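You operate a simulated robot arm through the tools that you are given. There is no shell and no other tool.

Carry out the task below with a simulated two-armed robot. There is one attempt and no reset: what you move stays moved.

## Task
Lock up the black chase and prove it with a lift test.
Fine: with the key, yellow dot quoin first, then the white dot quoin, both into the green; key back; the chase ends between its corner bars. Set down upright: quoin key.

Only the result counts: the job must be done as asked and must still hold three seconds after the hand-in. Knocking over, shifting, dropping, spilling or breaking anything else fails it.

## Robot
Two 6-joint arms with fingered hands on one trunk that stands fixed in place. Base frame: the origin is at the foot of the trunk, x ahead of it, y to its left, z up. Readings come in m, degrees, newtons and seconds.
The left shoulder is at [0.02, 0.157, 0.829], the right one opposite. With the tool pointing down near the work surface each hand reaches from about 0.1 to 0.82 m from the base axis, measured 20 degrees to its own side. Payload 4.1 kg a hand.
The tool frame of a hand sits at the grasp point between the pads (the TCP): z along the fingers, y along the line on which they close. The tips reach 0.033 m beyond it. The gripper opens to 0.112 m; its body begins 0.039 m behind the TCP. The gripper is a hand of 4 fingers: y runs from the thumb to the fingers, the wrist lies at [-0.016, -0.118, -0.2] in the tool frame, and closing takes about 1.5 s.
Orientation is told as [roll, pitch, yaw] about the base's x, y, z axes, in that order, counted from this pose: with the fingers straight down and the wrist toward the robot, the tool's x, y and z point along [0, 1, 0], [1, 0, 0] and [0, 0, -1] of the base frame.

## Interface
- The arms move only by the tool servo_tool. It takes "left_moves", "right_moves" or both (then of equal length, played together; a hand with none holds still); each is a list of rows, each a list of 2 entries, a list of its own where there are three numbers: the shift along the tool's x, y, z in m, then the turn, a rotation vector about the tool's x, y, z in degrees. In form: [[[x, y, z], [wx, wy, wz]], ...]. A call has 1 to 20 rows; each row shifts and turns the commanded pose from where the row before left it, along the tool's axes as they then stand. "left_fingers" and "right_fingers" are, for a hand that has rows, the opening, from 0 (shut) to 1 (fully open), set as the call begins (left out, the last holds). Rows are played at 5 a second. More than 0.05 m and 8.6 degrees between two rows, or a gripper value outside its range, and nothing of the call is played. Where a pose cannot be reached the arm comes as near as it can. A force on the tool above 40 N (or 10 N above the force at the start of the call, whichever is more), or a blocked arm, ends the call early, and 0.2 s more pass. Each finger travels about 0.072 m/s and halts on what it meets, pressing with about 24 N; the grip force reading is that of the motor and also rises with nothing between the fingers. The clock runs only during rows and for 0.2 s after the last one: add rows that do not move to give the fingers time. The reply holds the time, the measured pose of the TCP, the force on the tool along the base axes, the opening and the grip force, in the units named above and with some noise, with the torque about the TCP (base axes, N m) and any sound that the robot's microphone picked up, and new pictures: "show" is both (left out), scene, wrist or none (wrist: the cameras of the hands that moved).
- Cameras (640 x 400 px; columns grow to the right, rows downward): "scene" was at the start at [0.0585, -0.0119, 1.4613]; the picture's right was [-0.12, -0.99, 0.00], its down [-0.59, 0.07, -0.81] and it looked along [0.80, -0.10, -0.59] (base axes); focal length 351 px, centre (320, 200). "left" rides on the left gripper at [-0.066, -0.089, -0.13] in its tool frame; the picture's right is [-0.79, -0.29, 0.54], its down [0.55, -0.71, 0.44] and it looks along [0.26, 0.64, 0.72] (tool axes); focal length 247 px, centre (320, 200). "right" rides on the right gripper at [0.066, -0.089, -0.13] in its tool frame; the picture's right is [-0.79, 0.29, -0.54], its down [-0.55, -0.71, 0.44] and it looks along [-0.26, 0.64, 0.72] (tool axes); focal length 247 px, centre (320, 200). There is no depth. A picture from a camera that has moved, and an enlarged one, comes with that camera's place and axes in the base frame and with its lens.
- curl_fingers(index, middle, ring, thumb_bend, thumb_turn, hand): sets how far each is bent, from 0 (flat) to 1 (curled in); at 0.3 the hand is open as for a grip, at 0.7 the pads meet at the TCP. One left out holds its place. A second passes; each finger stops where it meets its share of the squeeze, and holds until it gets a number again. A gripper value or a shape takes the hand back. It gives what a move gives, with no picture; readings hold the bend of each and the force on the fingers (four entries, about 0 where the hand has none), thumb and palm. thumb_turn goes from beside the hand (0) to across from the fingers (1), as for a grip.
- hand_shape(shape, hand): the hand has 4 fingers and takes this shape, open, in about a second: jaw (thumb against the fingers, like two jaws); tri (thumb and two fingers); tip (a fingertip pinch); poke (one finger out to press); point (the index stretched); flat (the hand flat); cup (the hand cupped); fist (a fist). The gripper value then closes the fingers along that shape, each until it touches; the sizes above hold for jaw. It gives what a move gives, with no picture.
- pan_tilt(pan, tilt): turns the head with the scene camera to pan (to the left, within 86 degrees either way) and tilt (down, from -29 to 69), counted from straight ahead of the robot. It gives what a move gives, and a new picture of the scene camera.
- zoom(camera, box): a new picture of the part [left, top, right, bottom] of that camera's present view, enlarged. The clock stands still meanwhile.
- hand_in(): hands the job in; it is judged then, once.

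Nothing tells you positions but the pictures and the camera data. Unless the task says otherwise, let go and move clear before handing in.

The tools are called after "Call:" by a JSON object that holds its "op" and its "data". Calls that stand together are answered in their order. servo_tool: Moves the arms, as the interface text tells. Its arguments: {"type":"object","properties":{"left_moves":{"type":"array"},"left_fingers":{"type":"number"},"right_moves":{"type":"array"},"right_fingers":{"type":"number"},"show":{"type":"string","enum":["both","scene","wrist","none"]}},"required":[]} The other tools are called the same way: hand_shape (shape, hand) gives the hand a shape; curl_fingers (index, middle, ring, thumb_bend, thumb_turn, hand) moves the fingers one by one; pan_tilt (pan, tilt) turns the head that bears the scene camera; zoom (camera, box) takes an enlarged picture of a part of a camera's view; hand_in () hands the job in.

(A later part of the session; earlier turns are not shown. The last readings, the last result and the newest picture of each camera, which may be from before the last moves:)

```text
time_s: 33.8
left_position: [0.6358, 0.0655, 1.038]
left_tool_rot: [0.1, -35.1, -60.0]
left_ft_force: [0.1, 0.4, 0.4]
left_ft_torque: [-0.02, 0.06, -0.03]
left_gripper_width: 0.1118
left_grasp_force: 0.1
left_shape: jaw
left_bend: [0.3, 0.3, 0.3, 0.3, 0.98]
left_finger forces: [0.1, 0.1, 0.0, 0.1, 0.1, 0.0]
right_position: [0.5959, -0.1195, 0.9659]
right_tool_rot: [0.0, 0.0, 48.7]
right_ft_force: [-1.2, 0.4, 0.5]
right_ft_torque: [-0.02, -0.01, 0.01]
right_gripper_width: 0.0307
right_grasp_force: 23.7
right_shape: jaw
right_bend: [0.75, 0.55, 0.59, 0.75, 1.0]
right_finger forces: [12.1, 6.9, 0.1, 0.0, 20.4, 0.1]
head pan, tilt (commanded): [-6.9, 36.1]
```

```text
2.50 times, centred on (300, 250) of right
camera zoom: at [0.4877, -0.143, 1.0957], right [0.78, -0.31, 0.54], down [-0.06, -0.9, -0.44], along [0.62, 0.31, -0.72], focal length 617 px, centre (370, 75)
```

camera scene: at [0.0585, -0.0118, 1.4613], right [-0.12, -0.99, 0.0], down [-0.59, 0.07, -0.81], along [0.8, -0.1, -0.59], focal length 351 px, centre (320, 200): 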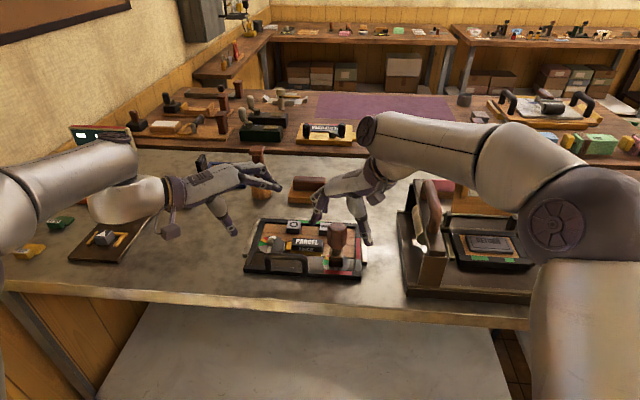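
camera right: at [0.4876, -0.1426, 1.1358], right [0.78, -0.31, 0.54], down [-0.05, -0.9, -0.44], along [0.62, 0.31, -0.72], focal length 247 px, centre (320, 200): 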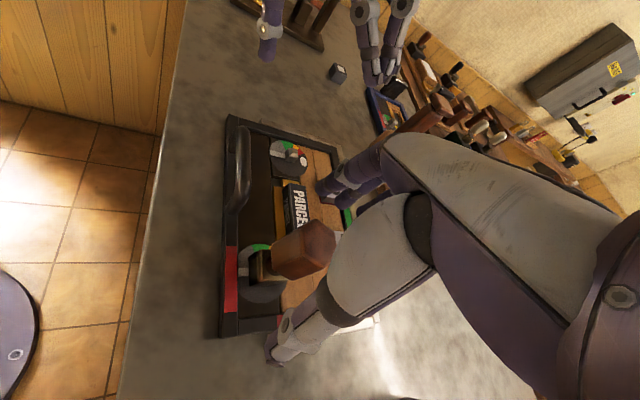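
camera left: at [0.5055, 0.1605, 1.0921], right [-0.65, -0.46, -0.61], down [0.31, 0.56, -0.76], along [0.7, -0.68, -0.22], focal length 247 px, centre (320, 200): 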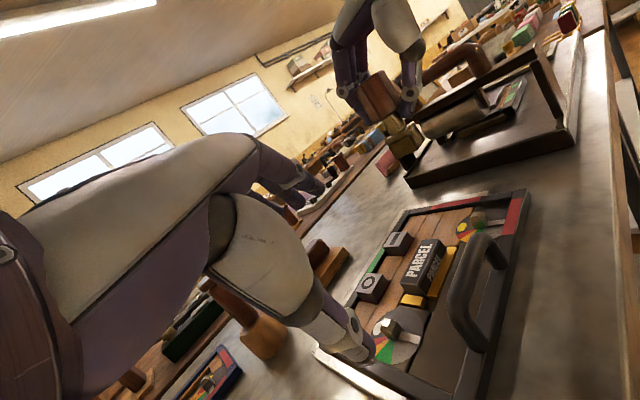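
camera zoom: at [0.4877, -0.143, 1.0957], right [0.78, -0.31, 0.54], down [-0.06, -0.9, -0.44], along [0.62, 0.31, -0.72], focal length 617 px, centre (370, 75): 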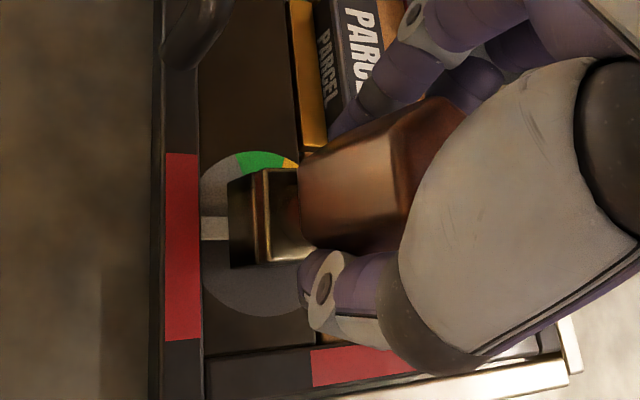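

Grip is firm, but squeezing leaned the key a few degrees toward the thumb. I'll shift the hand 6 mm toward the finger side to set it upright and check.

Call:
{"op": "servo_tool", "data": {"right_moves": [[[0, 0.003, 0], [0, 0, 0]], [[0, 0.003, 0], [0, 0, 0]], [[0, 0, 0], [0, 0, 0]]], "show": "none"}}

Call:
{"op": "zoom", "data": {"camera": "scene", "box": [300, 200, 380, 280]}}

Call:
{"op": "zoom", "data": {"camera": "left", "box": [400, 90, 530, 230]}}

```text
time_s: 34.6
left_position: [0.6366, 0.0669, 1.0386]
left_tool_rot: [0.2, -35.1, -60.1]
left_ft_force: [-0.2, -0.6, 0.4]
left_ft_torque: [0.0, 0.0, -0.01]
left_gripper_width: 0.1119
left_grasp_force: 0.0
left_shape: jaw
left_bend: [0.3, 0.3, 0.3, 0.3, 0.98]
left_finger forces: [0.0, 0.0, 0.0, 0.0, 0.0, 0.0]
right_position: [0.5995, -0.1145, 0.9667]
right_tool_rot: [0.0, 0.0, 48.6]
right_ft_force: [-4.0, -5.0, -1.6]
right_ft_torque: [-0.34, 0.25, 0.0]
right_gripper_width: 0.0303
right_grasp_force: 24.1
right_shape: jaw
right_bend: [0.75, 0.55, 0.59, 0.74, 1.0]
right_finger forces: [13.1, 6.2, 0.1, 0.0, 24.2, 0.1]
head pan, tilt (commanded): [-6.9, 36.1]
```

```text
5.00 times, centred on (340, 240) of scene
camera zoom: at [0.0585, -0.012, 1.4613], right [-0.12, -0.99, 0.0], down [-0.59, 0.07, -0.81], along [0.8, -0.1, -0.59], focal length 1754 px, centre (220, 0)
```

zoom: 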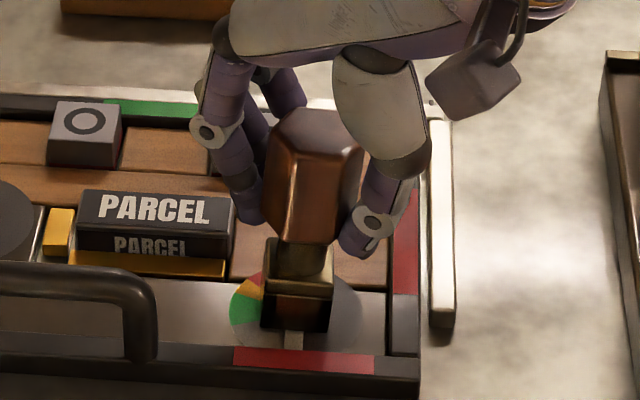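

```text
2.86 times, centred on (465, 160) of left
camera zoom: at [0.5055, 0.1602, 1.0924], right [-0.65, -0.46, -0.61], down [0.31, 0.56, -0.76], along [0.69, -0.69, -0.22], focal length 706 px, centre (-94, 314)
```

zoom: 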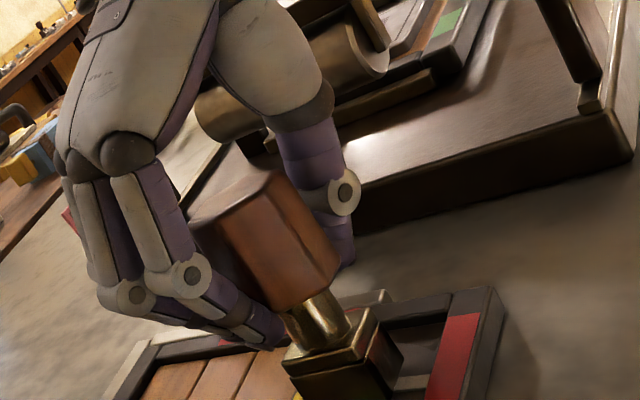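

The push also slid the chase about 2 mm, so I'd rather rotate the hand to take out the lean than translate. I'll back off slightly and tilt 4° about the finger axis.

Call:
{"op": "servo_tool", "data": {"right_moves": [[[0, -0.001, 0], [2, 0, 0]], [[0, 0, 0], [2, 0, 0]], [[0, 0, 0], [0, 0, 0]]], "show": "none"}}

Call:
{"op": "zoom", "data": {"camera": "scene", "box": [300, 200, 380, 280]}}

Call:
{"op": "zoom", "data": {"camera": "left", "box": [400, 90, 530, 230]}}

```text
time_s: 35.4
left_position: [0.6352, 0.0667, 1.0375]
left_tool_rot: [0.1, -35.1, -59.9]
left_ft_force: [0.9, -0.6, -1.2]
left_ft_torque: [0.02, -0.04, -0.02]
left_gripper_width: 0.1115
left_grasp_force: 0.0
left_shape: jaw
left_bend: [0.3, 0.3, 0.3, 0.3, 0.98]
left_finger forces: [0.1, 0.0, 0.0, 0.0, 0.0, 0.0]
right_position: [0.5994, -0.1152, 0.9669]
right_tool_rot: [0.0, 4.0, 48.6]
right_ft_force: [0.8, 1.5, 0.0]
right_ft_torque: [0.07, -0.11, 0.0]
right_gripper_width: 0.0303
right_grasp_force: 24.2
right_shape: jaw
right_bend: [0.75, 0.55, 0.59, 0.75, 1.0]
right_finger forces: [12.4, 7.8, 0.0, 0.0, 20.5, 0.0]
head pan, tilt (commanded): [-6.9, 36.1]
```

```text
5.00 times, centred on (340, 240) of scene
camera zoom: at [0.0586, -0.0118, 1.4613], right [-0.12, -0.99, 0.0], down [-0.59, 0.07, -0.81], along [0.8, -0.1, -0.59], focal length 1754 px, centre (220, 0)
```

zoom: 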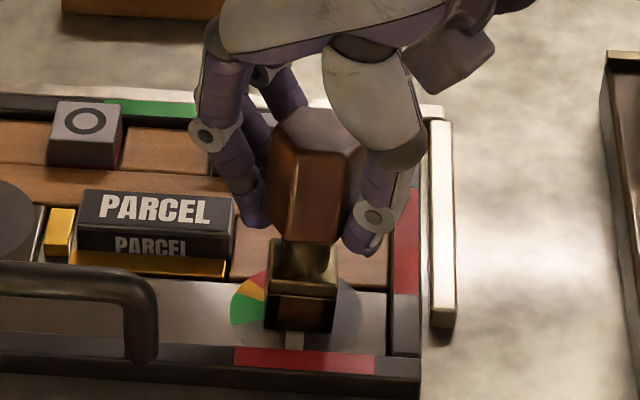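

```text
2.86 times, centred on (465, 160) of left
camera zoom: at [0.5056, 0.1605, 1.0923], right [-0.65, -0.46, -0.61], down [0.31, 0.56, -0.76], along [0.69, -0.68, -0.22], focal length 706 px, centre (-94, 314)
```

zoom: 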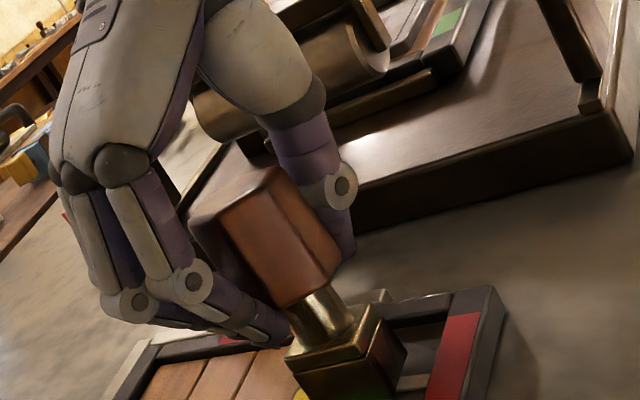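

The key is nearly upright with almost no side force. Now I'll begin turning clockwise, 15° at first, watching torque and pointer.

Call:
{"op": "servo_tool", "data": {"right_moves": [[[0, 0, 0], [0, 0.35, 4.99]], [[0, 0, 0], [0, 0.35, 4.99]], [[0, 0, 0], [0, 0.35, 4.99]], [[0, 0, 0], [0, 0, 0]]], "show": "none"}}

Call:
{"op": "zoom", "data": {"camera": "scene", "box": [300, 210, 380, 290]}}

Call:
{"op": "zoom", "data": {"camera": "left", "box": [430, 140, 530, 250]}}

Call:
{"op": "zoom", "data": {"camera": "right", "box": [220, 170, 380, 330]}}

```text
time_s: 36.4
left_position: [0.6354, 0.0658, 1.0379]
left_tool_rot: [0.1, -35.1, -60.0]
left_ft_force: [0.0, 0.0, 0.8]
left_ft_torque: [-0.01, -0.03, 0.0]
left_gripper_width: 0.1117
left_grasp_force: 0.0
left_shape: jaw
left_bend: [0.3, 0.3, 0.3, 0.3, 0.98]
left_finger forces: [0.1, 0.0, 0.0, 0.0, 0.0, 0.0]
right_position: [0.6004, -0.1156, 0.9678]
right_tool_rot: [0.1, 4.0, 33.5]
right_ft_force: [-0.9, 0.3, -1.3]
right_ft_torque: [0.03, 0.01, 0.03]
right_gripper_width: 0.0303
right_grasp_force: 23.5
right_shape: jaw
right_bend: [0.75, 0.55, 0.59, 0.75, 1.0]
right_finger forces: [12.1, 7.7, 0.1, 0.0, 21.2, 0.1]
head pan, tilt (commanded): [-6.9, 36.1]
```

```text
5.00 times, centred on (340, 250) of scene
camera zoom: at [0.0586, -0.0119, 1.4613], right [-0.12, -0.99, 0.0], down [-0.59, 0.07, -0.81], along [0.8, -0.1, -0.59], focal length 1754 px, centre (220, -50)
```

zoom: 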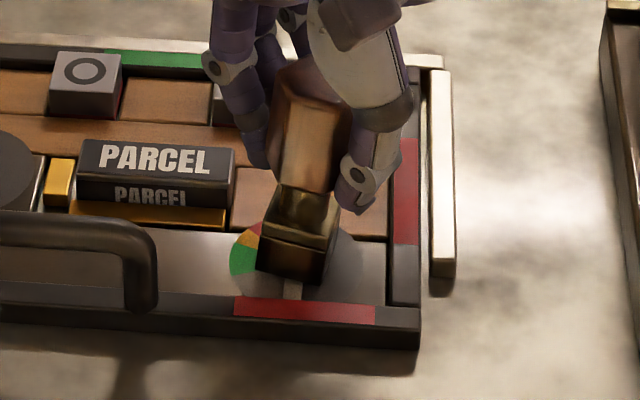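

```text
3.64 times, centred on (480, 195) of left
camera zoom: at [0.5056, 0.1604, 1.0923], right [-0.65, -0.46, -0.61], down [0.31, 0.56, -0.76], along [0.69, -0.69, -0.22], focal length 898 px, centre (-262, 218)
```

zoom: 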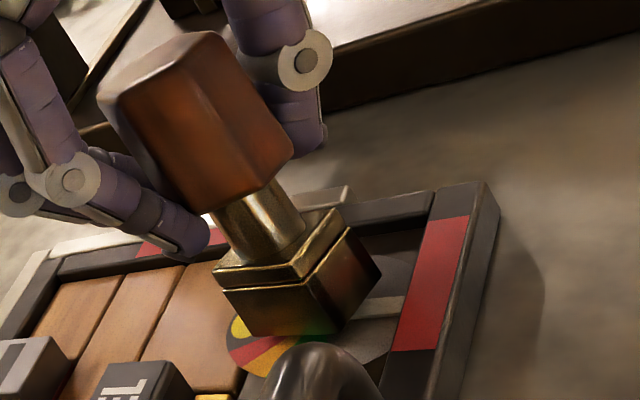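

```text
2.50 times, centred on (300, 250) of right
camera zoom: at [0.4972, -0.1056, 1.1027], right [0.71, -0.48, 0.52], down [-0.31, -0.87, -0.39], along [0.64, 0.11, -0.76], focal length 617 px, centre (370, 75)
```

zoom: 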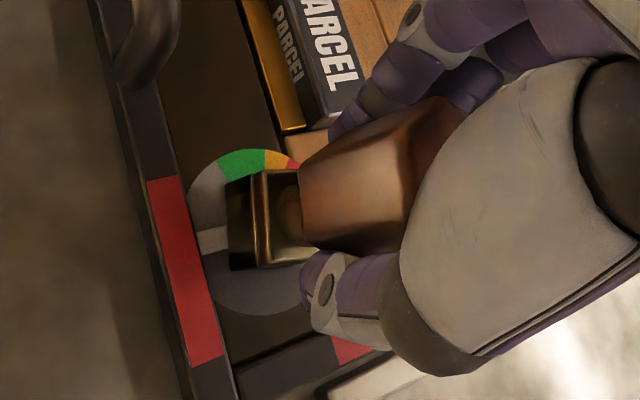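

The key has turned 15° freely inside its play and the pointer hasn't moved yet. I'll continue another 15°.

Call:
{"op": "servo_tool", "data": {"right_moves": [[[0, 0, 0], [0, 0.35, 4.99]], [[0, 0, 0], [0, 0.35, 4.99]], [[0, 0, 0], [0, 0.35, 4.99]], [[0, 0, 0], [0, 0, 0]]], "show": "none"}}

Call:
{"op": "zoom", "data": {"camera": "scene", "box": [300, 210, 380, 290]}}

Call:
{"op": "zoom", "data": {"camera": "left", "box": [430, 140, 530, 250]}}

Call:
{"op": "zoom", "data": {"camera": "right", "box": [220, 170, 380, 330]}}

```text
time_s: 37.4
left_position: [0.635, 0.0663, 1.0384]
left_tool_rot: [0.1, -35.1, -60.1]
left_ft_force: [-0.2, -0.1, 0.1]
left_ft_torque: [0.02, 0.0, 0.01]
left_gripper_width: 0.1118
left_grasp_force: 0.1
left_shape: jaw
left_bend: [0.3, 0.3, 0.3, 0.3, 0.98]
left_finger forces: [0.1, 0.0, 0.0, 0.0, 0.0, 0.0]
right_position: [0.6002, -0.1148, 0.9668]
right_tool_rot: [-0.1, 3.9, 18.5]
right_ft_force: [-2.7, -1.6, -0.2]
right_ft_torque: [-0.11, 0.14, 0.08]
right_gripper_width: 0.03
right_grasp_force: 24.0
right_shape: jaw
right_bend: [0.75, 0.55, 0.59, 0.74, 1.0]
right_finger forces: [12.7, 7.8, 0.1, 0.0, 23.6, 0.1]
head pan, tilt (commanded): [-6.9, 36.1]
```

```text
5.00 times, centred on (340, 250) of scene
camera zoom: at [0.0584, -0.0119, 1.4613], right [-0.12, -0.99, 0.0], down [-0.59, 0.07, -0.81], along [0.8, -0.1, -0.59], focal length 1754 px, centre (220, -50)
```

zoom: 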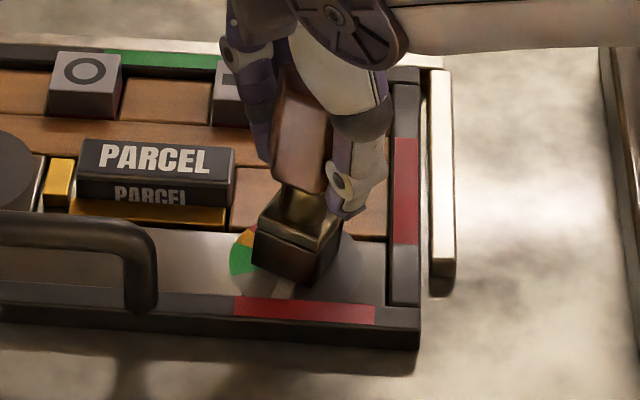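

```text
3.64 times, centred on (480, 195) of left
camera zoom: at [0.5055, 0.1604, 1.0924], right [-0.65, -0.46, -0.61], down [0.31, 0.56, -0.76], along [0.69, -0.69, -0.22], focal length 898 px, centre (-262, 218)
```

zoom: 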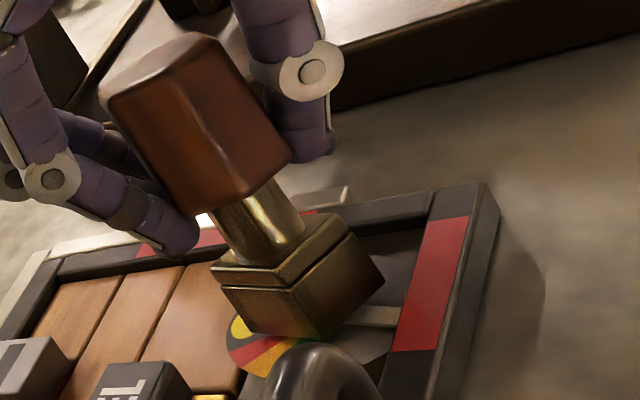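

```text
2.50 times, centred on (300, 250) of right
camera zoom: at [0.5032, -0.0789, 1.1022], right [0.56, -0.65, 0.52], down [-0.52, -0.76, -0.39], along [0.64, -0.06, -0.76], focal length 617 px, centre (370, 75)
```

zoom: 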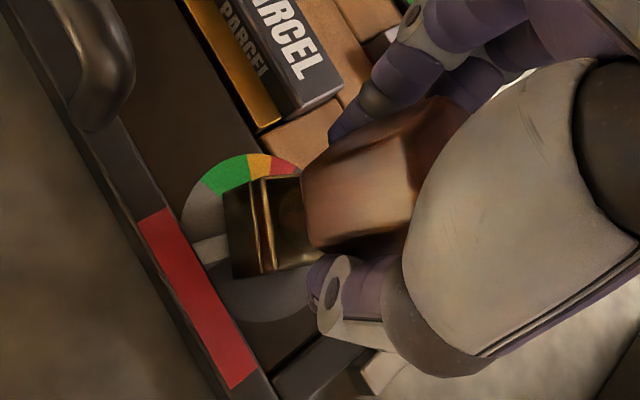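

The key has taken up its play (~20°) and the pointer has begun to move. Continuing the turn.

Call:
{"op": "servo_tool", "data": {"right_moves": [[[0, 0, 0], [0, 0.35, 4.99]], [[0, 0, 0], [0, 0.35, 4.99]], [[0, 0, 0], [0, 0.35, 4.99]], [[0, 0, 0], [0, 0.35, 4.99]], [[0, 0, 0], [0, 0, 0]]], "show": "none"}}

Call:
{"op": "zoom", "data": {"camera": "scene", "box": [300, 210, 380, 290]}}

Call:
{"op": "zoom", "data": {"camera": "left", "box": [430, 140, 530, 250]}}

Call:
{"op": "zoom", "data": {"camera": "right", "box": [220, 170, 380, 330]}}

```text
time_s: 38.6
left_position: [0.6369, 0.0663, 1.0374]
left_tool_rot: [0.1, -35.1, -60.0]
left_ft_force: [0.3, -0.1, -1.0]
left_ft_torque: [0.01, -0.05, 0.01]
left_gripper_width: 0.1118
left_grasp_force: 0.1
left_shape: jaw
left_bend: [0.3, 0.3, 0.3, 0.3, 0.98]
left_finger forces: [0.0, 0.0, 0.0, 0.0, 0.0, 0.0]
right_position: [0.5988, -0.1153, 0.967]
right_tool_rot: [0.0, 4.0, -1.5]
right_ft_force: [-6.2, 0.3, -0.3]
right_ft_torque: [-0.05, 0.33, 0.08]
right_gripper_width: 0.03
right_grasp_force: 23.9
right_shape: jaw
right_bend: [0.75, 0.55, 0.59, 0.74, 1.0]
right_finger forces: [13.1, 7.2, 0.0, 0.0, 25.1, 0.0]
head pan, tilt (commanded): [-6.9, 36.1]
```

```text
5.00 times, centred on (340, 250) of scene
camera zoom: at [0.0583, -0.0119, 1.4613], right [-0.12, -0.99, 0.0], down [-0.58, 0.07, -0.81], along [0.8, -0.1, -0.59], focal length 1754 px, centre (220, -50)
```

zoom: 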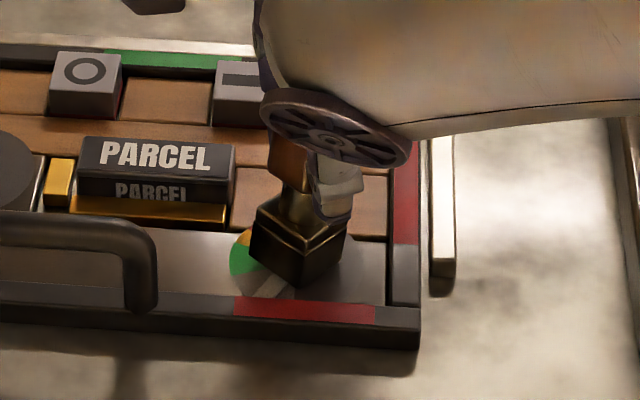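

```text
3.64 times, centred on (480, 195) of left
camera zoom: at [0.5054, 0.1604, 1.0924], right [-0.65, -0.46, -0.61], down [0.31, 0.56, -0.76], along [0.69, -0.68, -0.22], focal length 898 px, centre (-262, 218)
```

zoom: 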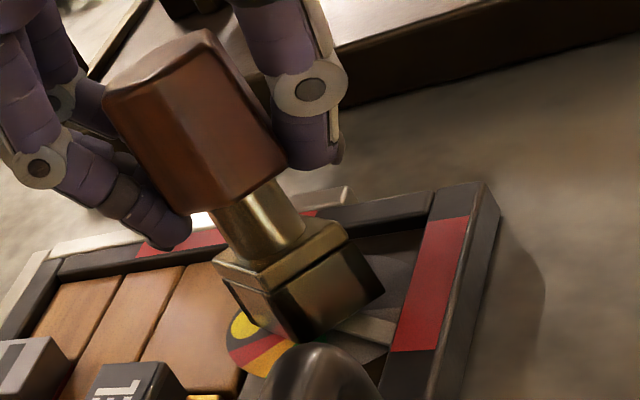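

```text
2.50 times, centred on (300, 250) of right
camera zoom: at [0.5216, -0.0476, 1.1021], right [0.3, -0.8, 0.52], down [-0.75, -0.53, -0.39], along [0.58, -0.27, -0.76], focal length 617 px, centre (370, 75)
```

zoom: 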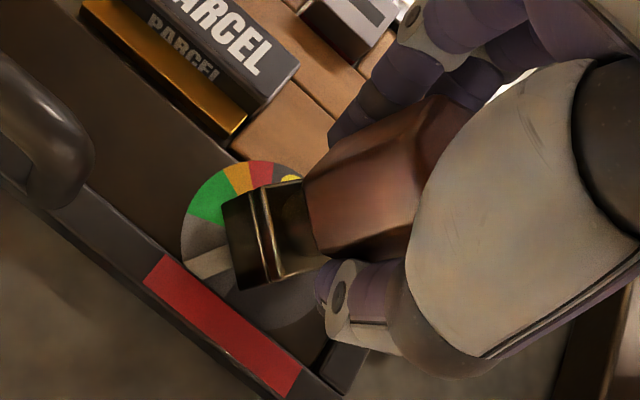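

The pointer follows (about 30° now). I'll ease a slight side load and continue.

Call:
{"op": "servo_tool", "data": {"right_moves": [[[0, -0.002, 0], [0, 0.35, 4.99]], [[0, 0, 0], [0, 0.35, 4.99]], [[0, 0, 0], [0, 0.35, 4.99]], [[0, 0, 0], [0, 0.35, 4.99]], [[0, 0, 0], [0, 0, 0]]], "show": "none"}}

Call:
{"op": "zoom", "data": {"camera": "scene", "box": [300, 210, 380, 290]}}

Call:
{"op": "zoom", "data": {"camera": "left", "box": [430, 140, 530, 250]}}

Call:
{"op": "zoom", "data": {"camera": "right", "box": [220, 170, 380, 330]}}

```text
time_s: 39.8
left_position: [0.636, 0.0663, 1.0378]
left_tool_rot: [0.1, -35.1, -60.0]
left_ft_force: [-0.1, -0.5, -0.5]
left_ft_torque: [0.01, 0.0, 0.02]
left_gripper_width: 0.1119
left_grasp_force: 0.0
left_shape: jaw
left_bend: [0.3, 0.3, 0.3, 0.3, 0.98]
left_finger forces: [0.1, 0.1, 0.1, 0.1, 0.1, 0.1]
right_position: [0.598, -0.1147, 0.966]
right_tool_rot: [0.0, 4.1, -21.6]
right_ft_force: [-5.3, 1.3, -0.2]
right_ft_torque: [0.08, 0.31, 0.13]
right_gripper_width: 0.0295
right_grasp_force: 24.1
right_shape: jaw
right_bend: [0.75, 0.55, 0.59, 0.74, 1.0]
right_finger forces: [13.1, 7.5, 0.0, 0.0, 24.7, 0.0]
head pan, tilt (commanded): [-6.9, 36.1]
```

```text
5.00 times, centred on (340, 250) of scene
camera zoom: at [0.0584, -0.0118, 1.4613], right [-0.12, -0.99, 0.0], down [-0.58, 0.07, -0.81], along [0.8, -0.1, -0.59], focal length 1754 px, centre (220, -50)
```

zoom: 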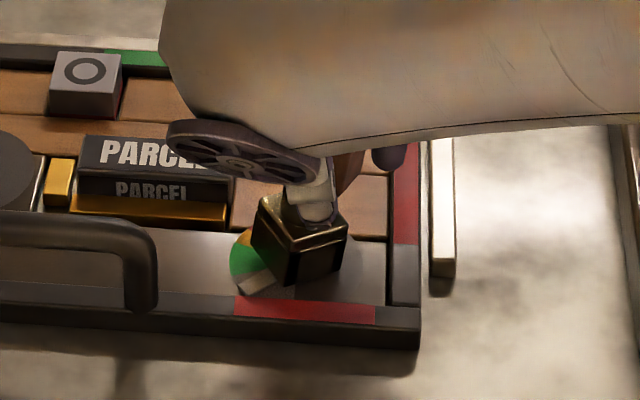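

```text
3.64 times, centred on (480, 195) of left
camera zoom: at [0.5054, 0.1604, 1.0924], right [-0.65, -0.46, -0.61], down [0.31, 0.56, -0.76], along [0.69, -0.68, -0.22], focal length 898 px, centre (-262, 218)
```

zoom: 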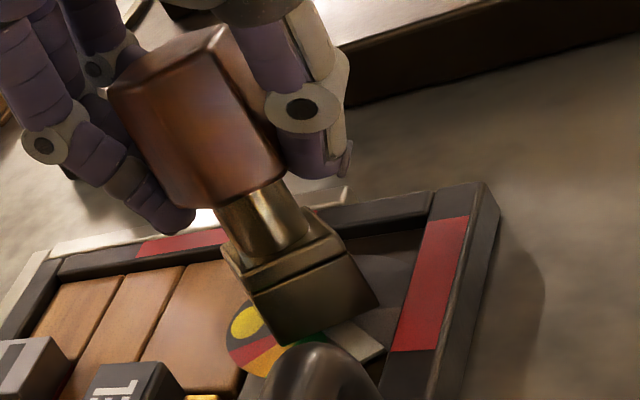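

```text
2.50 times, centred on (300, 250) of right
camera zoom: at [0.5478, -0.0255, 1.1024], right [0.01, -0.86, 0.52], down [-0.89, -0.24, -0.39], along [0.46, -0.46, -0.76], focal length 617 px, centre (370, 75)
```

zoom: 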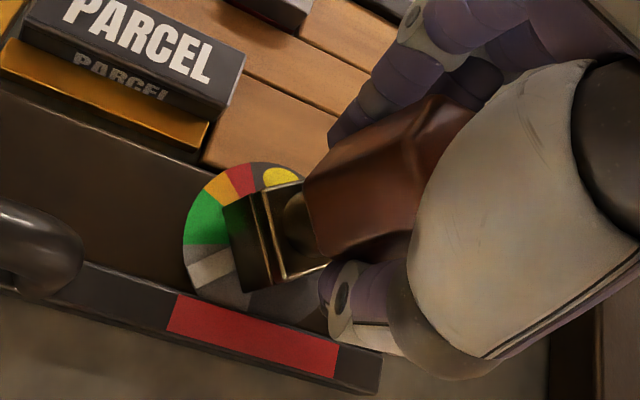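

Pointer is just below the green sector. I'll turn another 15° and check.

Call:
{"op": "servo_tool", "data": {"right_moves": [[[0, -0.001, 0], [0, 0.35, 4.99]], [[0, 0, 0], [0, 0.35, 4.99]], [[0, 0, 0], [0, 0.35, 4.99]], [[0, 0, 0], [0, 0, 0]]], "show": "none"}}

Call:
{"op": "zoom", "data": {"camera": "left", "box": [430, 140, 530, 250]}}

Call:
{"op": "zoom", "data": {"camera": "right", "box": [220, 190, 340, 310]}}

Call:
{"op": "zoom", "data": {"camera": "scene", "box": [300, 210, 380, 290]}}

```text
time_s: 40.8
left_position: [0.6358, 0.0654, 1.0384]
left_tool_rot: [0.1, -35.0, -60.0]
left_ft_force: [-0.3, -0.4, 0.3]
left_ft_torque: [-0.01, -0.02, 0.02]
left_gripper_width: 0.1119
left_grasp_force: 0.0
left_shape: jaw
left_bend: [0.3, 0.3, 0.3, 0.3, 0.98]
left_finger forces: [0.0, 0.0, 0.1, 0.0, 0.1, 0.0]
right_position: [0.597, -0.114, 0.9671]
right_tool_rot: [0.0, 4.0, -36.5]
right_ft_force: [-4.7, 1.1, 0.9]
right_ft_torque: [0.1, 0.24, 0.12]
right_gripper_width: 0.0293
right_grasp_force: 23.8
right_shape: jaw
right_bend: [0.75, 0.55, 0.59, 0.74, 1.0]
right_finger forces: [13.3, 7.8, 0.1, 0.0, 24.4, 0.1]
head pan, tilt (commanded): [-6.9, 36.1]
```

```text
3.64 times, centred on (480, 195) of left
camera zoom: at [0.5054, 0.1605, 1.0924], right [-0.65, -0.46, -0.61], down [0.31, 0.56, -0.76], along [0.69, -0.69, -0.22], focal length 898 px, centre (-262, 218)
```

zoom: 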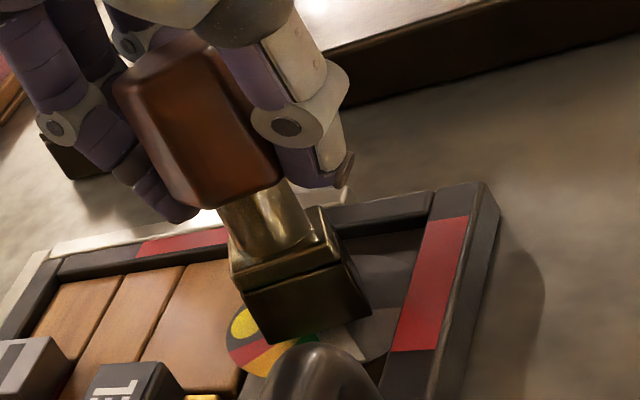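

```text
3.33 times, centred on (280, 250) of right
camera zoom: at [0.5722, -0.015, 1.1024], right [-0.21, -0.83, 0.52], down [-0.92, 0.0, -0.39], along [0.32, -0.56, -0.76], focal length 823 px, centre (453, 33)
```

zoom: 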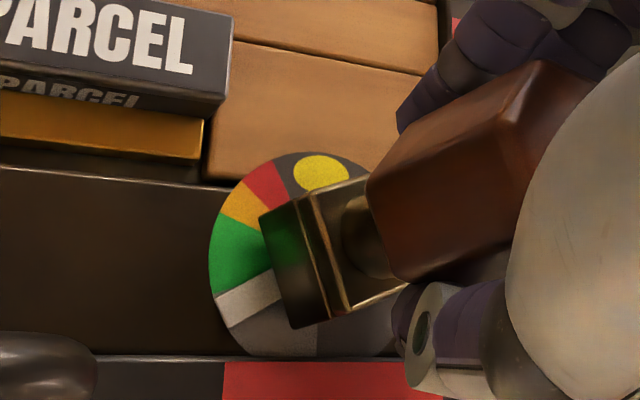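

```text
5.00 times, centred on (340, 250) of scene
camera zoom: at [0.0584, -0.0118, 1.4613], right [-0.12, -0.99, 0.0], down [-0.59, 0.07, -0.81], along [0.8, -0.1, -0.59], focal length 1754 px, centre (220, -50)
```

zoom: 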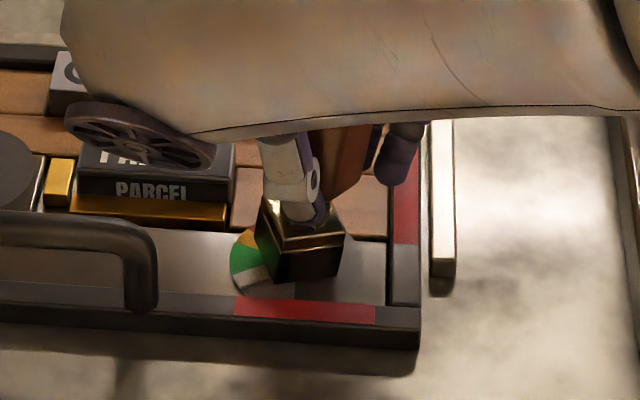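

The pointer touches the lower edge of green. I'll turn on another 15° and check.

Call:
{"op": "servo_tool", "data": {"right_moves": [[[0, -0.001, 0], [0, 0.35, 4.99]], [[0, 0, 0], [0, 0.35, 4.99]], [[0, 0, 0], [0, 0.35, 4.99]], [[0, 0, 0], [0, 0, 0]]], "show": "none"}}

Call:
{"op": "zoom", "data": {"camera": "right", "box": [220, 190, 340, 310]}}

Call:
{"op": "zoom", "data": {"camera": "left", "box": [400, 100, 530, 250]}}

```text
time_s: 41.8
left_position: [0.6355, 0.0659, 1.0379]
left_tool_rot: [0.0, -35.2, -60.0]
left_ft_force: [-1.2, -0.5, -0.8]
left_ft_torque: [0.0, 0.0, -0.02]
left_gripper_width: 0.1118
left_grasp_force: 0.1
left_shape: jaw
left_bend: [0.3, 0.3, 0.3, 0.3, 0.98]
left_finger forces: [0.0, 0.0, 0.0, 0.1, 0.0, 0.0]
right_position: [0.596, -0.115, 0.9679]
right_tool_rot: [0.0, 3.9, -51.5]
right_ft_force: [-2.3, 0.0, -1.3]
right_ft_torque: [0.1, 0.13, 0.18]
right_gripper_width: 0.0292
right_grasp_force: 24.0
right_shape: jaw
right_bend: [0.75, 0.55, 0.59, 0.74, 1.0]
right_finger forces: [14.2, 7.9, 0.0, 0.1, 23.2, 0.0]
head pan, tilt (commanded): [-6.9, 36.1]
```

```text
3.33 times, centred on (280, 250) of right
camera zoom: at [0.598, -0.0111, 1.1025], right [-0.42, -0.75, 0.52], down [-0.89, 0.24, -0.39], along [0.17, -0.62, -0.76], focal length 823 px, centre (453, 33)
```

zoom: 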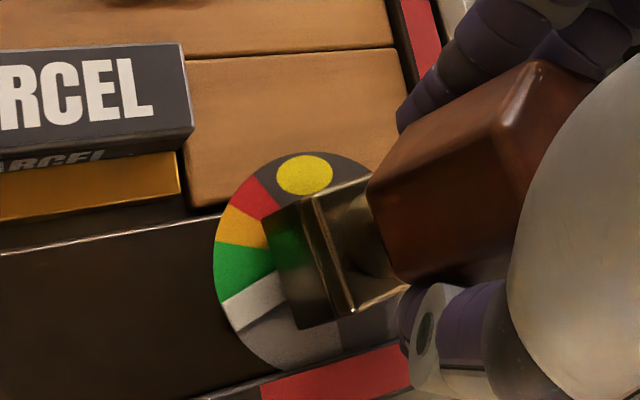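

```text
2.67 times, centred on (465, 175) of left
camera zoom: at [0.5055, 0.1604, 1.0923], right [-0.65, -0.46, -0.61], down [0.31, 0.56, -0.76], along [0.69, -0.69, -0.22], focal length 659 px, centre (-67, 267)
```

zoom: 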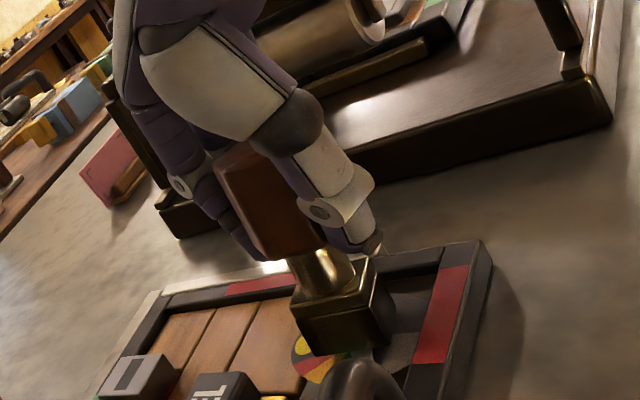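

The pointer is now just inside the lower edge of green. I'll turn about 10° more toward the middle.

Call:
{"op": "servo_tool", "data": {"right_moves": [[[0, 0, 0], [0, 0.35, 4.99]], [[0, 0, 0], [0, 0.35, 4.99]], [[0, 0, 0], [0, 0.14, 2.0]], [[0, 0, 0], [0, 0, 0]]], "show": "none"}}

Call:
{"op": "zoom", "data": {"camera": "right", "box": [220, 190, 340, 310]}}

Call:
{"op": "zoom", "data": {"camera": "left", "box": [400, 100, 530, 250]}}

```text
time_s: 42.8
left_position: [0.6351, 0.0663, 1.0377]
left_tool_rot: [0.0, -35.0, -60.0]
left_ft_force: [0.7, 0.1, -0.1]
left_ft_torque: [-0.01, 0.0, 0.02]
left_gripper_width: 0.1117
left_grasp_force: 0.1
left_shape: jaw
left_bend: [0.3, 0.3, 0.3, 0.3, 0.98]
left_finger forces: [0.1, 0.1, 0.0, 0.0, 0.0, 0.1]
right_position: [0.596, -0.1127, 0.9672]
right_tool_rot: [0.0, 4.1, -63.5]
right_ft_force: [-3.3, 2.3, -2.3]
right_ft_torque: [0.09, 0.14, 0.15]
right_gripper_width: 0.0293
right_grasp_force: 23.6
right_shape: jaw
right_bend: [0.75, 0.55, 0.59, 0.74, 1.0]
right_finger forces: [14.3, 7.8, 0.0, 0.0, 23.9, 0.0]
head pan, tilt (commanded): [-6.9, 36.1]
```

```text
3.33 times, centred on (280, 250) of right
camera zoom: at [0.6193, -0.0139, 1.1028], right [-0.57, -0.64, 0.52], down [-0.82, 0.42, -0.38], along [0.03, -0.64, -0.76], focal length 823 px, centre (453, 33)
```

zoom: 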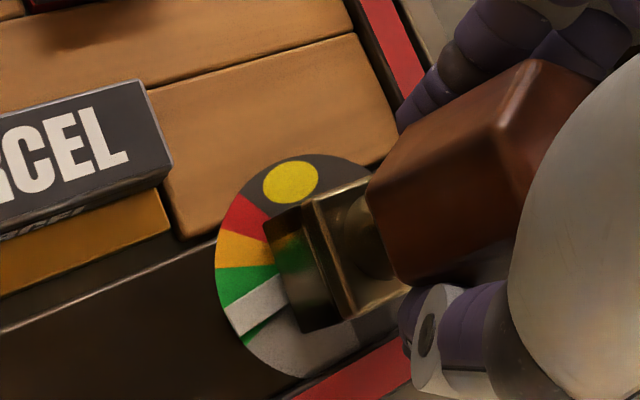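

```text
2.67 times, centred on (465, 175) of left
camera zoom: at [0.5055, 0.1605, 1.0923], right [-0.65, -0.46, -0.61], down [0.31, 0.56, -0.76], along [0.69, -0.69, -0.22], focal length 659 px, centre (-67, 267)
```

zoom: 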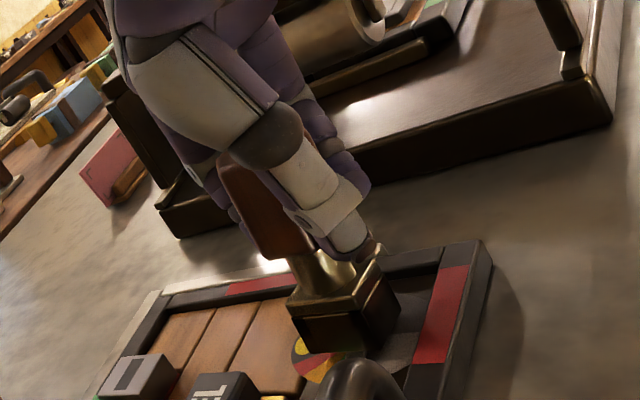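

The pointer is now inside green with green showing on both sides, a bit nearer the lower edge. A further 5° will centre it.

Call:
{"op": "servo_tool", "data": {"right_moves": [[[0, 0, 0], [0, 0.21, 3.0]], [[0, 0, 0], [0, 0.17, 2.5]], [[0, 0, 0], [0, 0, 0]], [[0, 0, 0], [0, 0, 0]]], "show": "none"}}

Call:
{"op": "zoom", "data": {"camera": "right", "box": [220, 190, 340, 310]}}

```text
time_s: 43.8
left_position: [0.6359, 0.0653, 1.0383]
left_tool_rot: [0.1, -35.1, -60.0]
left_ft_force: [-0.3, 0.4, -0.3]
left_ft_torque: [0.02, 0.03, 0.0]
left_gripper_width: 0.1117
left_grasp_force: 0.1
left_shape: jaw
left_bend: [0.3, 0.3, 0.3, 0.3, 0.98]
left_finger forces: [0.1, 0.0, 0.1, 0.0, 0.0, 0.1]
right_position: [0.5959, -0.1142, 0.9666]
right_tool_rot: [0.0, 4.0, -69.1]
right_ft_force: [-3.3, 1.9, -2.4]
right_ft_torque: [0.14, 0.19, 0.12]
right_gripper_width: 0.0288
right_grasp_force: 23.7
right_shape: jaw
right_bend: [0.75, 0.55, 0.59, 0.74, 1.0]
right_finger forces: [14.6, 8.0, 0.0, 0.1, 23.8, 0.1]
head pan, tilt (commanded): [-6.9, 36.1]
```

```text
3.33 times, centred on (280, 250) of right
camera zoom: at [0.6291, -0.0163, 1.103], right [-0.62, -0.59, 0.52], down [-0.78, 0.49, -0.39], along [-0.03, -0.64, -0.76], focal length 823 px, centre (453, 33)
```

zoom: 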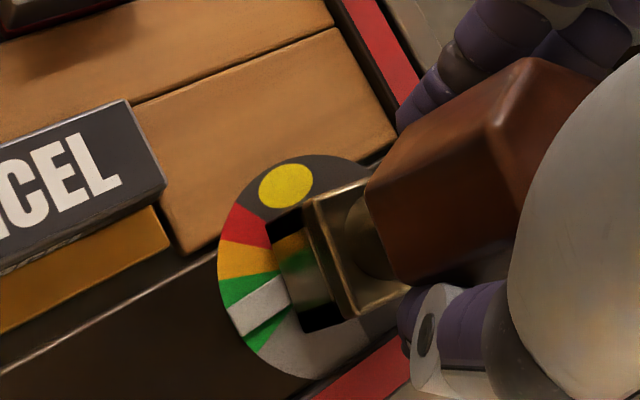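

The yellow pointer is centred in green. I'll roll the key back through its free play to unload it, then check that the pointer stays.

Call:
{"op": "servo_tool", "data": {"right_moves": [[[0, 0, 0], [0, -0.35, -4.99]], [[0, 0, 0], [0, -0.35, -4.99]], [[0, 0, 0], [0, -0.35, -4.99]], [[0, 0, 0], [0, -0.35, -4.99]], [[0, 0, 0], [0, 0, 0]]], "show": "none"}}

Call:
{"op": "zoom", "data": {"camera": "right", "box": [220, 190, 340, 310]}}

```text
time_s: 45.0
left_position: [0.6367, 0.0657, 1.0397]
left_tool_rot: [0.1, -35.1, -59.9]
left_ft_force: [-0.3, -0.1, -0.1]
left_ft_torque: [0.03, 0.02, 0.0]
left_gripper_width: 0.1119
left_grasp_force: 0.1
left_shape: jaw
left_bend: [0.3, 0.3, 0.3, 0.3, 0.98]
left_finger forces: [0.0, 0.0, 0.1, 0.0, 0.0, 0.1]
right_position: [0.5967, -0.1146, 0.968]
right_tool_rot: [0.0, 4.0, -49.0]
right_ft_force: [-3.5, 1.0, -0.8]
right_ft_torque: [0.12, 0.25, -0.02]
right_gripper_width: 0.0295
right_grasp_force: 24.3
right_shape: jaw
right_bend: [0.75, 0.55, 0.59, 0.74, 1.0]
right_finger forces: [14.6, 8.2, 0.0, 0.0, 23.0, 0.0]
head pan, tilt (commanded): [-6.9, 36.1]
```

```text
3.33 times, centred on (280, 250) of right
camera zoom: at [0.5934, -0.0114, 1.1031], right [-0.39, -0.76, 0.52], down [-0.9, 0.19, -0.39], along [0.19, -0.61, -0.76], focal length 823 px, centre (453, 33)
```

zoom: 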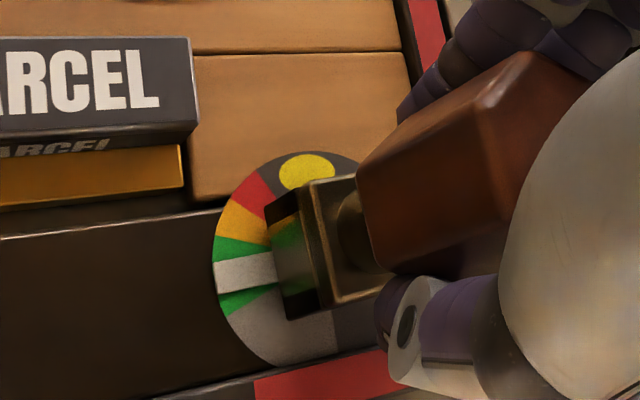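

The yellow pointer stays centred in the green. Now I'll lift the key straight off the post.

Call:
{"op": "servo_tool", "data": {"right_moves": [[[0, -0.0004, -0.006], [0, 0, 0]], [[0, -0.0004, -0.006], [0, 0, 0]], [[0, -0.0007, -0.01], [0, 0, 0]], [[0, -0.0014, -0.02], [0, 0, 0]], [[0, -0.0014, -0.02], [0, 0, 0]], [[0, 0, 0], [0, 0, 0]]], "show": "both"}}

Call:
{"op": "zoom", "data": {"camera": "left", "box": [400, 100, 530, 250]}}

Call:
{"op": "zoom", "data": {"camera": "right", "box": [200, 180, 340, 320]}}

```text
time_s: 46.4
left_position: [0.6355, 0.065, 1.0384]
left_tool_rot: [0.1, -34.9, -60.0]
left_ft_force: [-0.4, -0.1, 0.3]
left_ft_torque: [-0.04, -0.03, -0.03]
left_gripper_width: 0.112
left_grasp_force: 0.1
left_shape: jaw
left_bend: [0.3, 0.3, 0.3, 0.3, 0.98]
left_finger forces: [0.0, 0.1, 0.0, 0.0, 0.0, 0.1]
right_position: [0.5954, -0.1151, 1.0302]
right_tool_rot: [0.0, 4.0, -49.0]
right_ft_force: [0.5, 0.6, -1.9]
right_ft_torque: [0.05, 0.0, 0.0]
right_gripper_width: 0.03
right_grasp_force: 24.1
right_shape: jaw
right_bend: [0.75, 0.55, 0.59, 0.75, 1.0]
right_finger forces: [13.8, 7.5, 0.0, 0.0, 20.5, 0.0]
head pan, tilt (commanded): [-6.9, 36.1]
camera scene: at [0.0586, -0.0119, 1.4613], right [-0.12, -0.99, 0.0], down [-0.59, 0.07, -0.81], along [0.8, -0.1, -0.59], focal length 351 px, centre (320, 200)
camera right: at [0.5929, -0.0117, 1.166], right [-0.39, -0.76, 0.52], down [-0.9, 0.2, -0.39], along [0.19, -0.61, -0.76], focal length 247 px, centre (320, 200)
```

scene: 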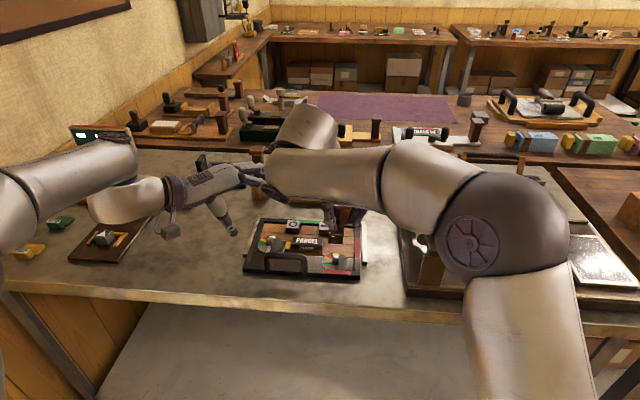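
right: 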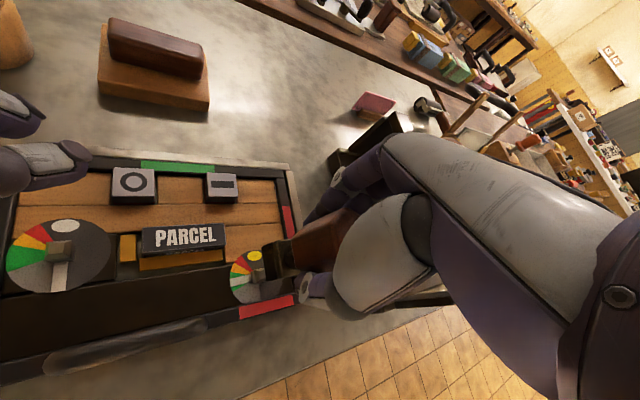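

```text
2.67 times, centred on (465, 175) of left
camera zoom: at [0.5056, 0.1604, 1.0923], right [-0.65, -0.46, -0.61], down [0.31, 0.56, -0.76], along [0.69, -0.68, -0.22], focal length 659 px, centre (-67, 267)
```

zoom: 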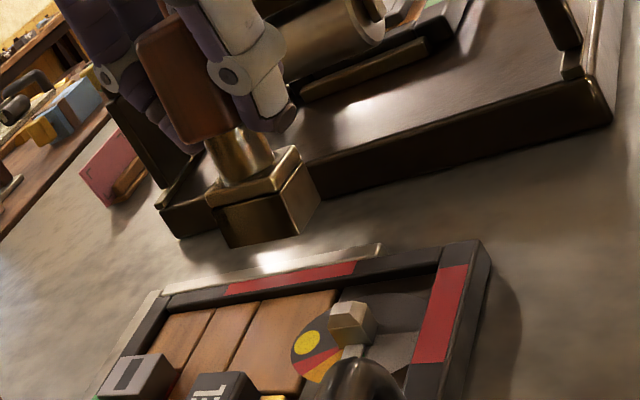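

```text
2.86 times, centred on (270, 250) of right
camera zoom: at [0.5929, -0.0117, 1.166], right [-0.39, -0.76, 0.52], down [-0.9, 0.2, -0.39], along [0.19, -0.61, -0.76], focal length 706 px, centre (463, 57)
```

zoom: 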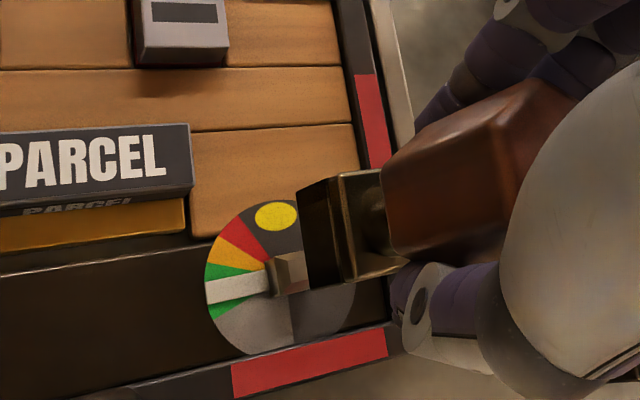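

Yellow is done: pointer in the middle of green, and the key is free. Now I'll move the left hand back out of the way (keeping its view of the white-dot quoin) and swing the right hand back to yaw ≈ +47° for the next stroke.

Call:
{"op": "servo_tool", "data": {"left_moves": [[[-0.0014, -0.0261, -0.0224], [0, 0, 0]], [[-0.0014, -0.0261, -0.0224], [0, 0, 0]], [[-0.0014, -0.0261, -0.0224], [0, 0, 0]], [[0, 0, 0], [0, 2.88, -4.09]], [[0, 0, 0], [0, 0, 0]], [[0, 0, 0], [0, 0, 0]], [[0, 0, 0], [0, 0, 0]], [[0, 0, 0], [0, 0, 0]], [[0, 0, 0], [0, 0, 0]], [[0, 0, 0], [0, 0, 0]], [[0, 0, 0], [0, 0, 0]], [[0, 0, 0], [0, 0, 0]], [[0, 0, 0], [0, 0, 0]]], "right_moves": [[[0, 0, 0], [0, 0, 0]], [[0, 0, 0], [0, -0.558, -7.98]], [[0, 0, 0], [0, -0.558, -7.98]], [[0, 0, 0], [0, -0.558, -7.98]], [[0, 0, 0], [0, -0.558, -7.98]], [[0, 0, 0], [0, -0.558, -7.98]], [[0, 0, 0], [0, -0.558, -7.98]], [[0, 0, 0], [0, -0.558, -7.98]], [[0, 0, 0], [0, -0.558, -7.98]], [[0, 0, 0], [0, -0.558, -7.98]], [[0, 0, 0], [0, -0.558, -7.98]], [[0, 0, 0], [0, -0.558, -7.98]], [[0, 0, 0], [0, -0.558, -7.98]]], "show": "both"}}

```text
time_s: 49.2
left_position: [0.5801, 0.1537, 1.046]
left_tool_rot: [0.1, -35.1, -55.0]
left_ft_force: [-0.8, -0.6, -0.4]
left_ft_torque: [0.02, 0.02, 0.02]
left_gripper_width: 0.1119
left_grasp_force: 0.0
left_shape: jaw
left_bend: [0.3, 0.3, 0.3, 0.3, 0.98]
left_finger forces: [0.0, 0.1, 0.1, 0.1, 0.0, 0.0]
right_position: [0.5973, -0.1143, 1.0303]
right_tool_rot: [0.0, 3.9, 47.1]
right_ft_force: [-0.4, 0.0, -1.4]
right_ft_torque: [0.0, 0.03, 0.01]
right_gripper_width: 0.0295
right_grasp_force: 24.2
right_shape: jaw
right_bend: [0.75, 0.56, 0.59, 0.75, 1.0]
right_finger forces: [13.8, 7.5, 0.0, 0.1, 20.4, 0.0]
head pan, tilt (commanded): [-6.9, 36.1]
camera scene: at [0.0584, -0.0118, 1.4613], right [-0.12, -0.99, 0.0], down [-0.59, 0.07, -0.81], along [0.8, -0.1, -0.59], focal length 351 px, centre (320, 200)
camera right: at [0.494, -0.1291, 1.1655], right [0.8, -0.3, 0.52], down [-0.1, -0.92, -0.39], along [0.59, 0.26, -0.76], focal length 247 px, centre (320, 200)
camera left: at [0.442, 0.2352, 1.1005], right [-0.6, -0.52, -0.61], down [0.26, 0.59, -0.76], along [0.75, -0.62, -0.22], focal length 247 px, centre (320, 200)
```

scene: 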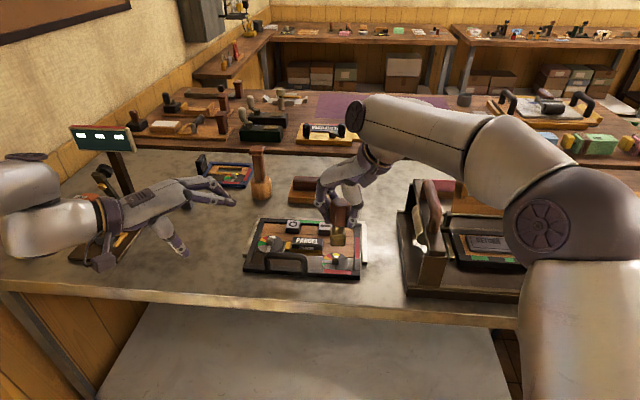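
right: 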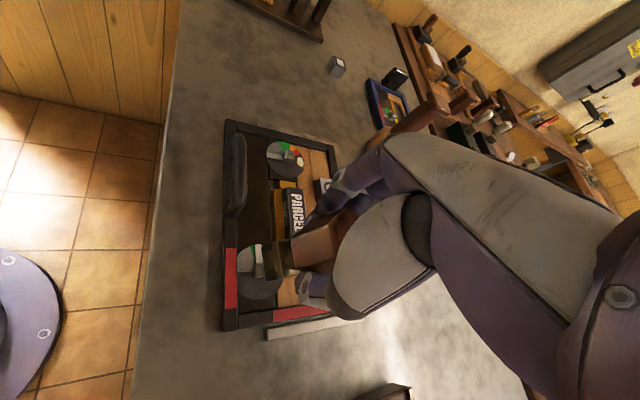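
left: 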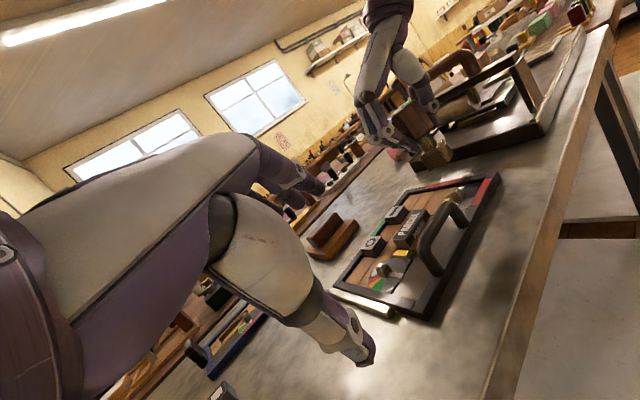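

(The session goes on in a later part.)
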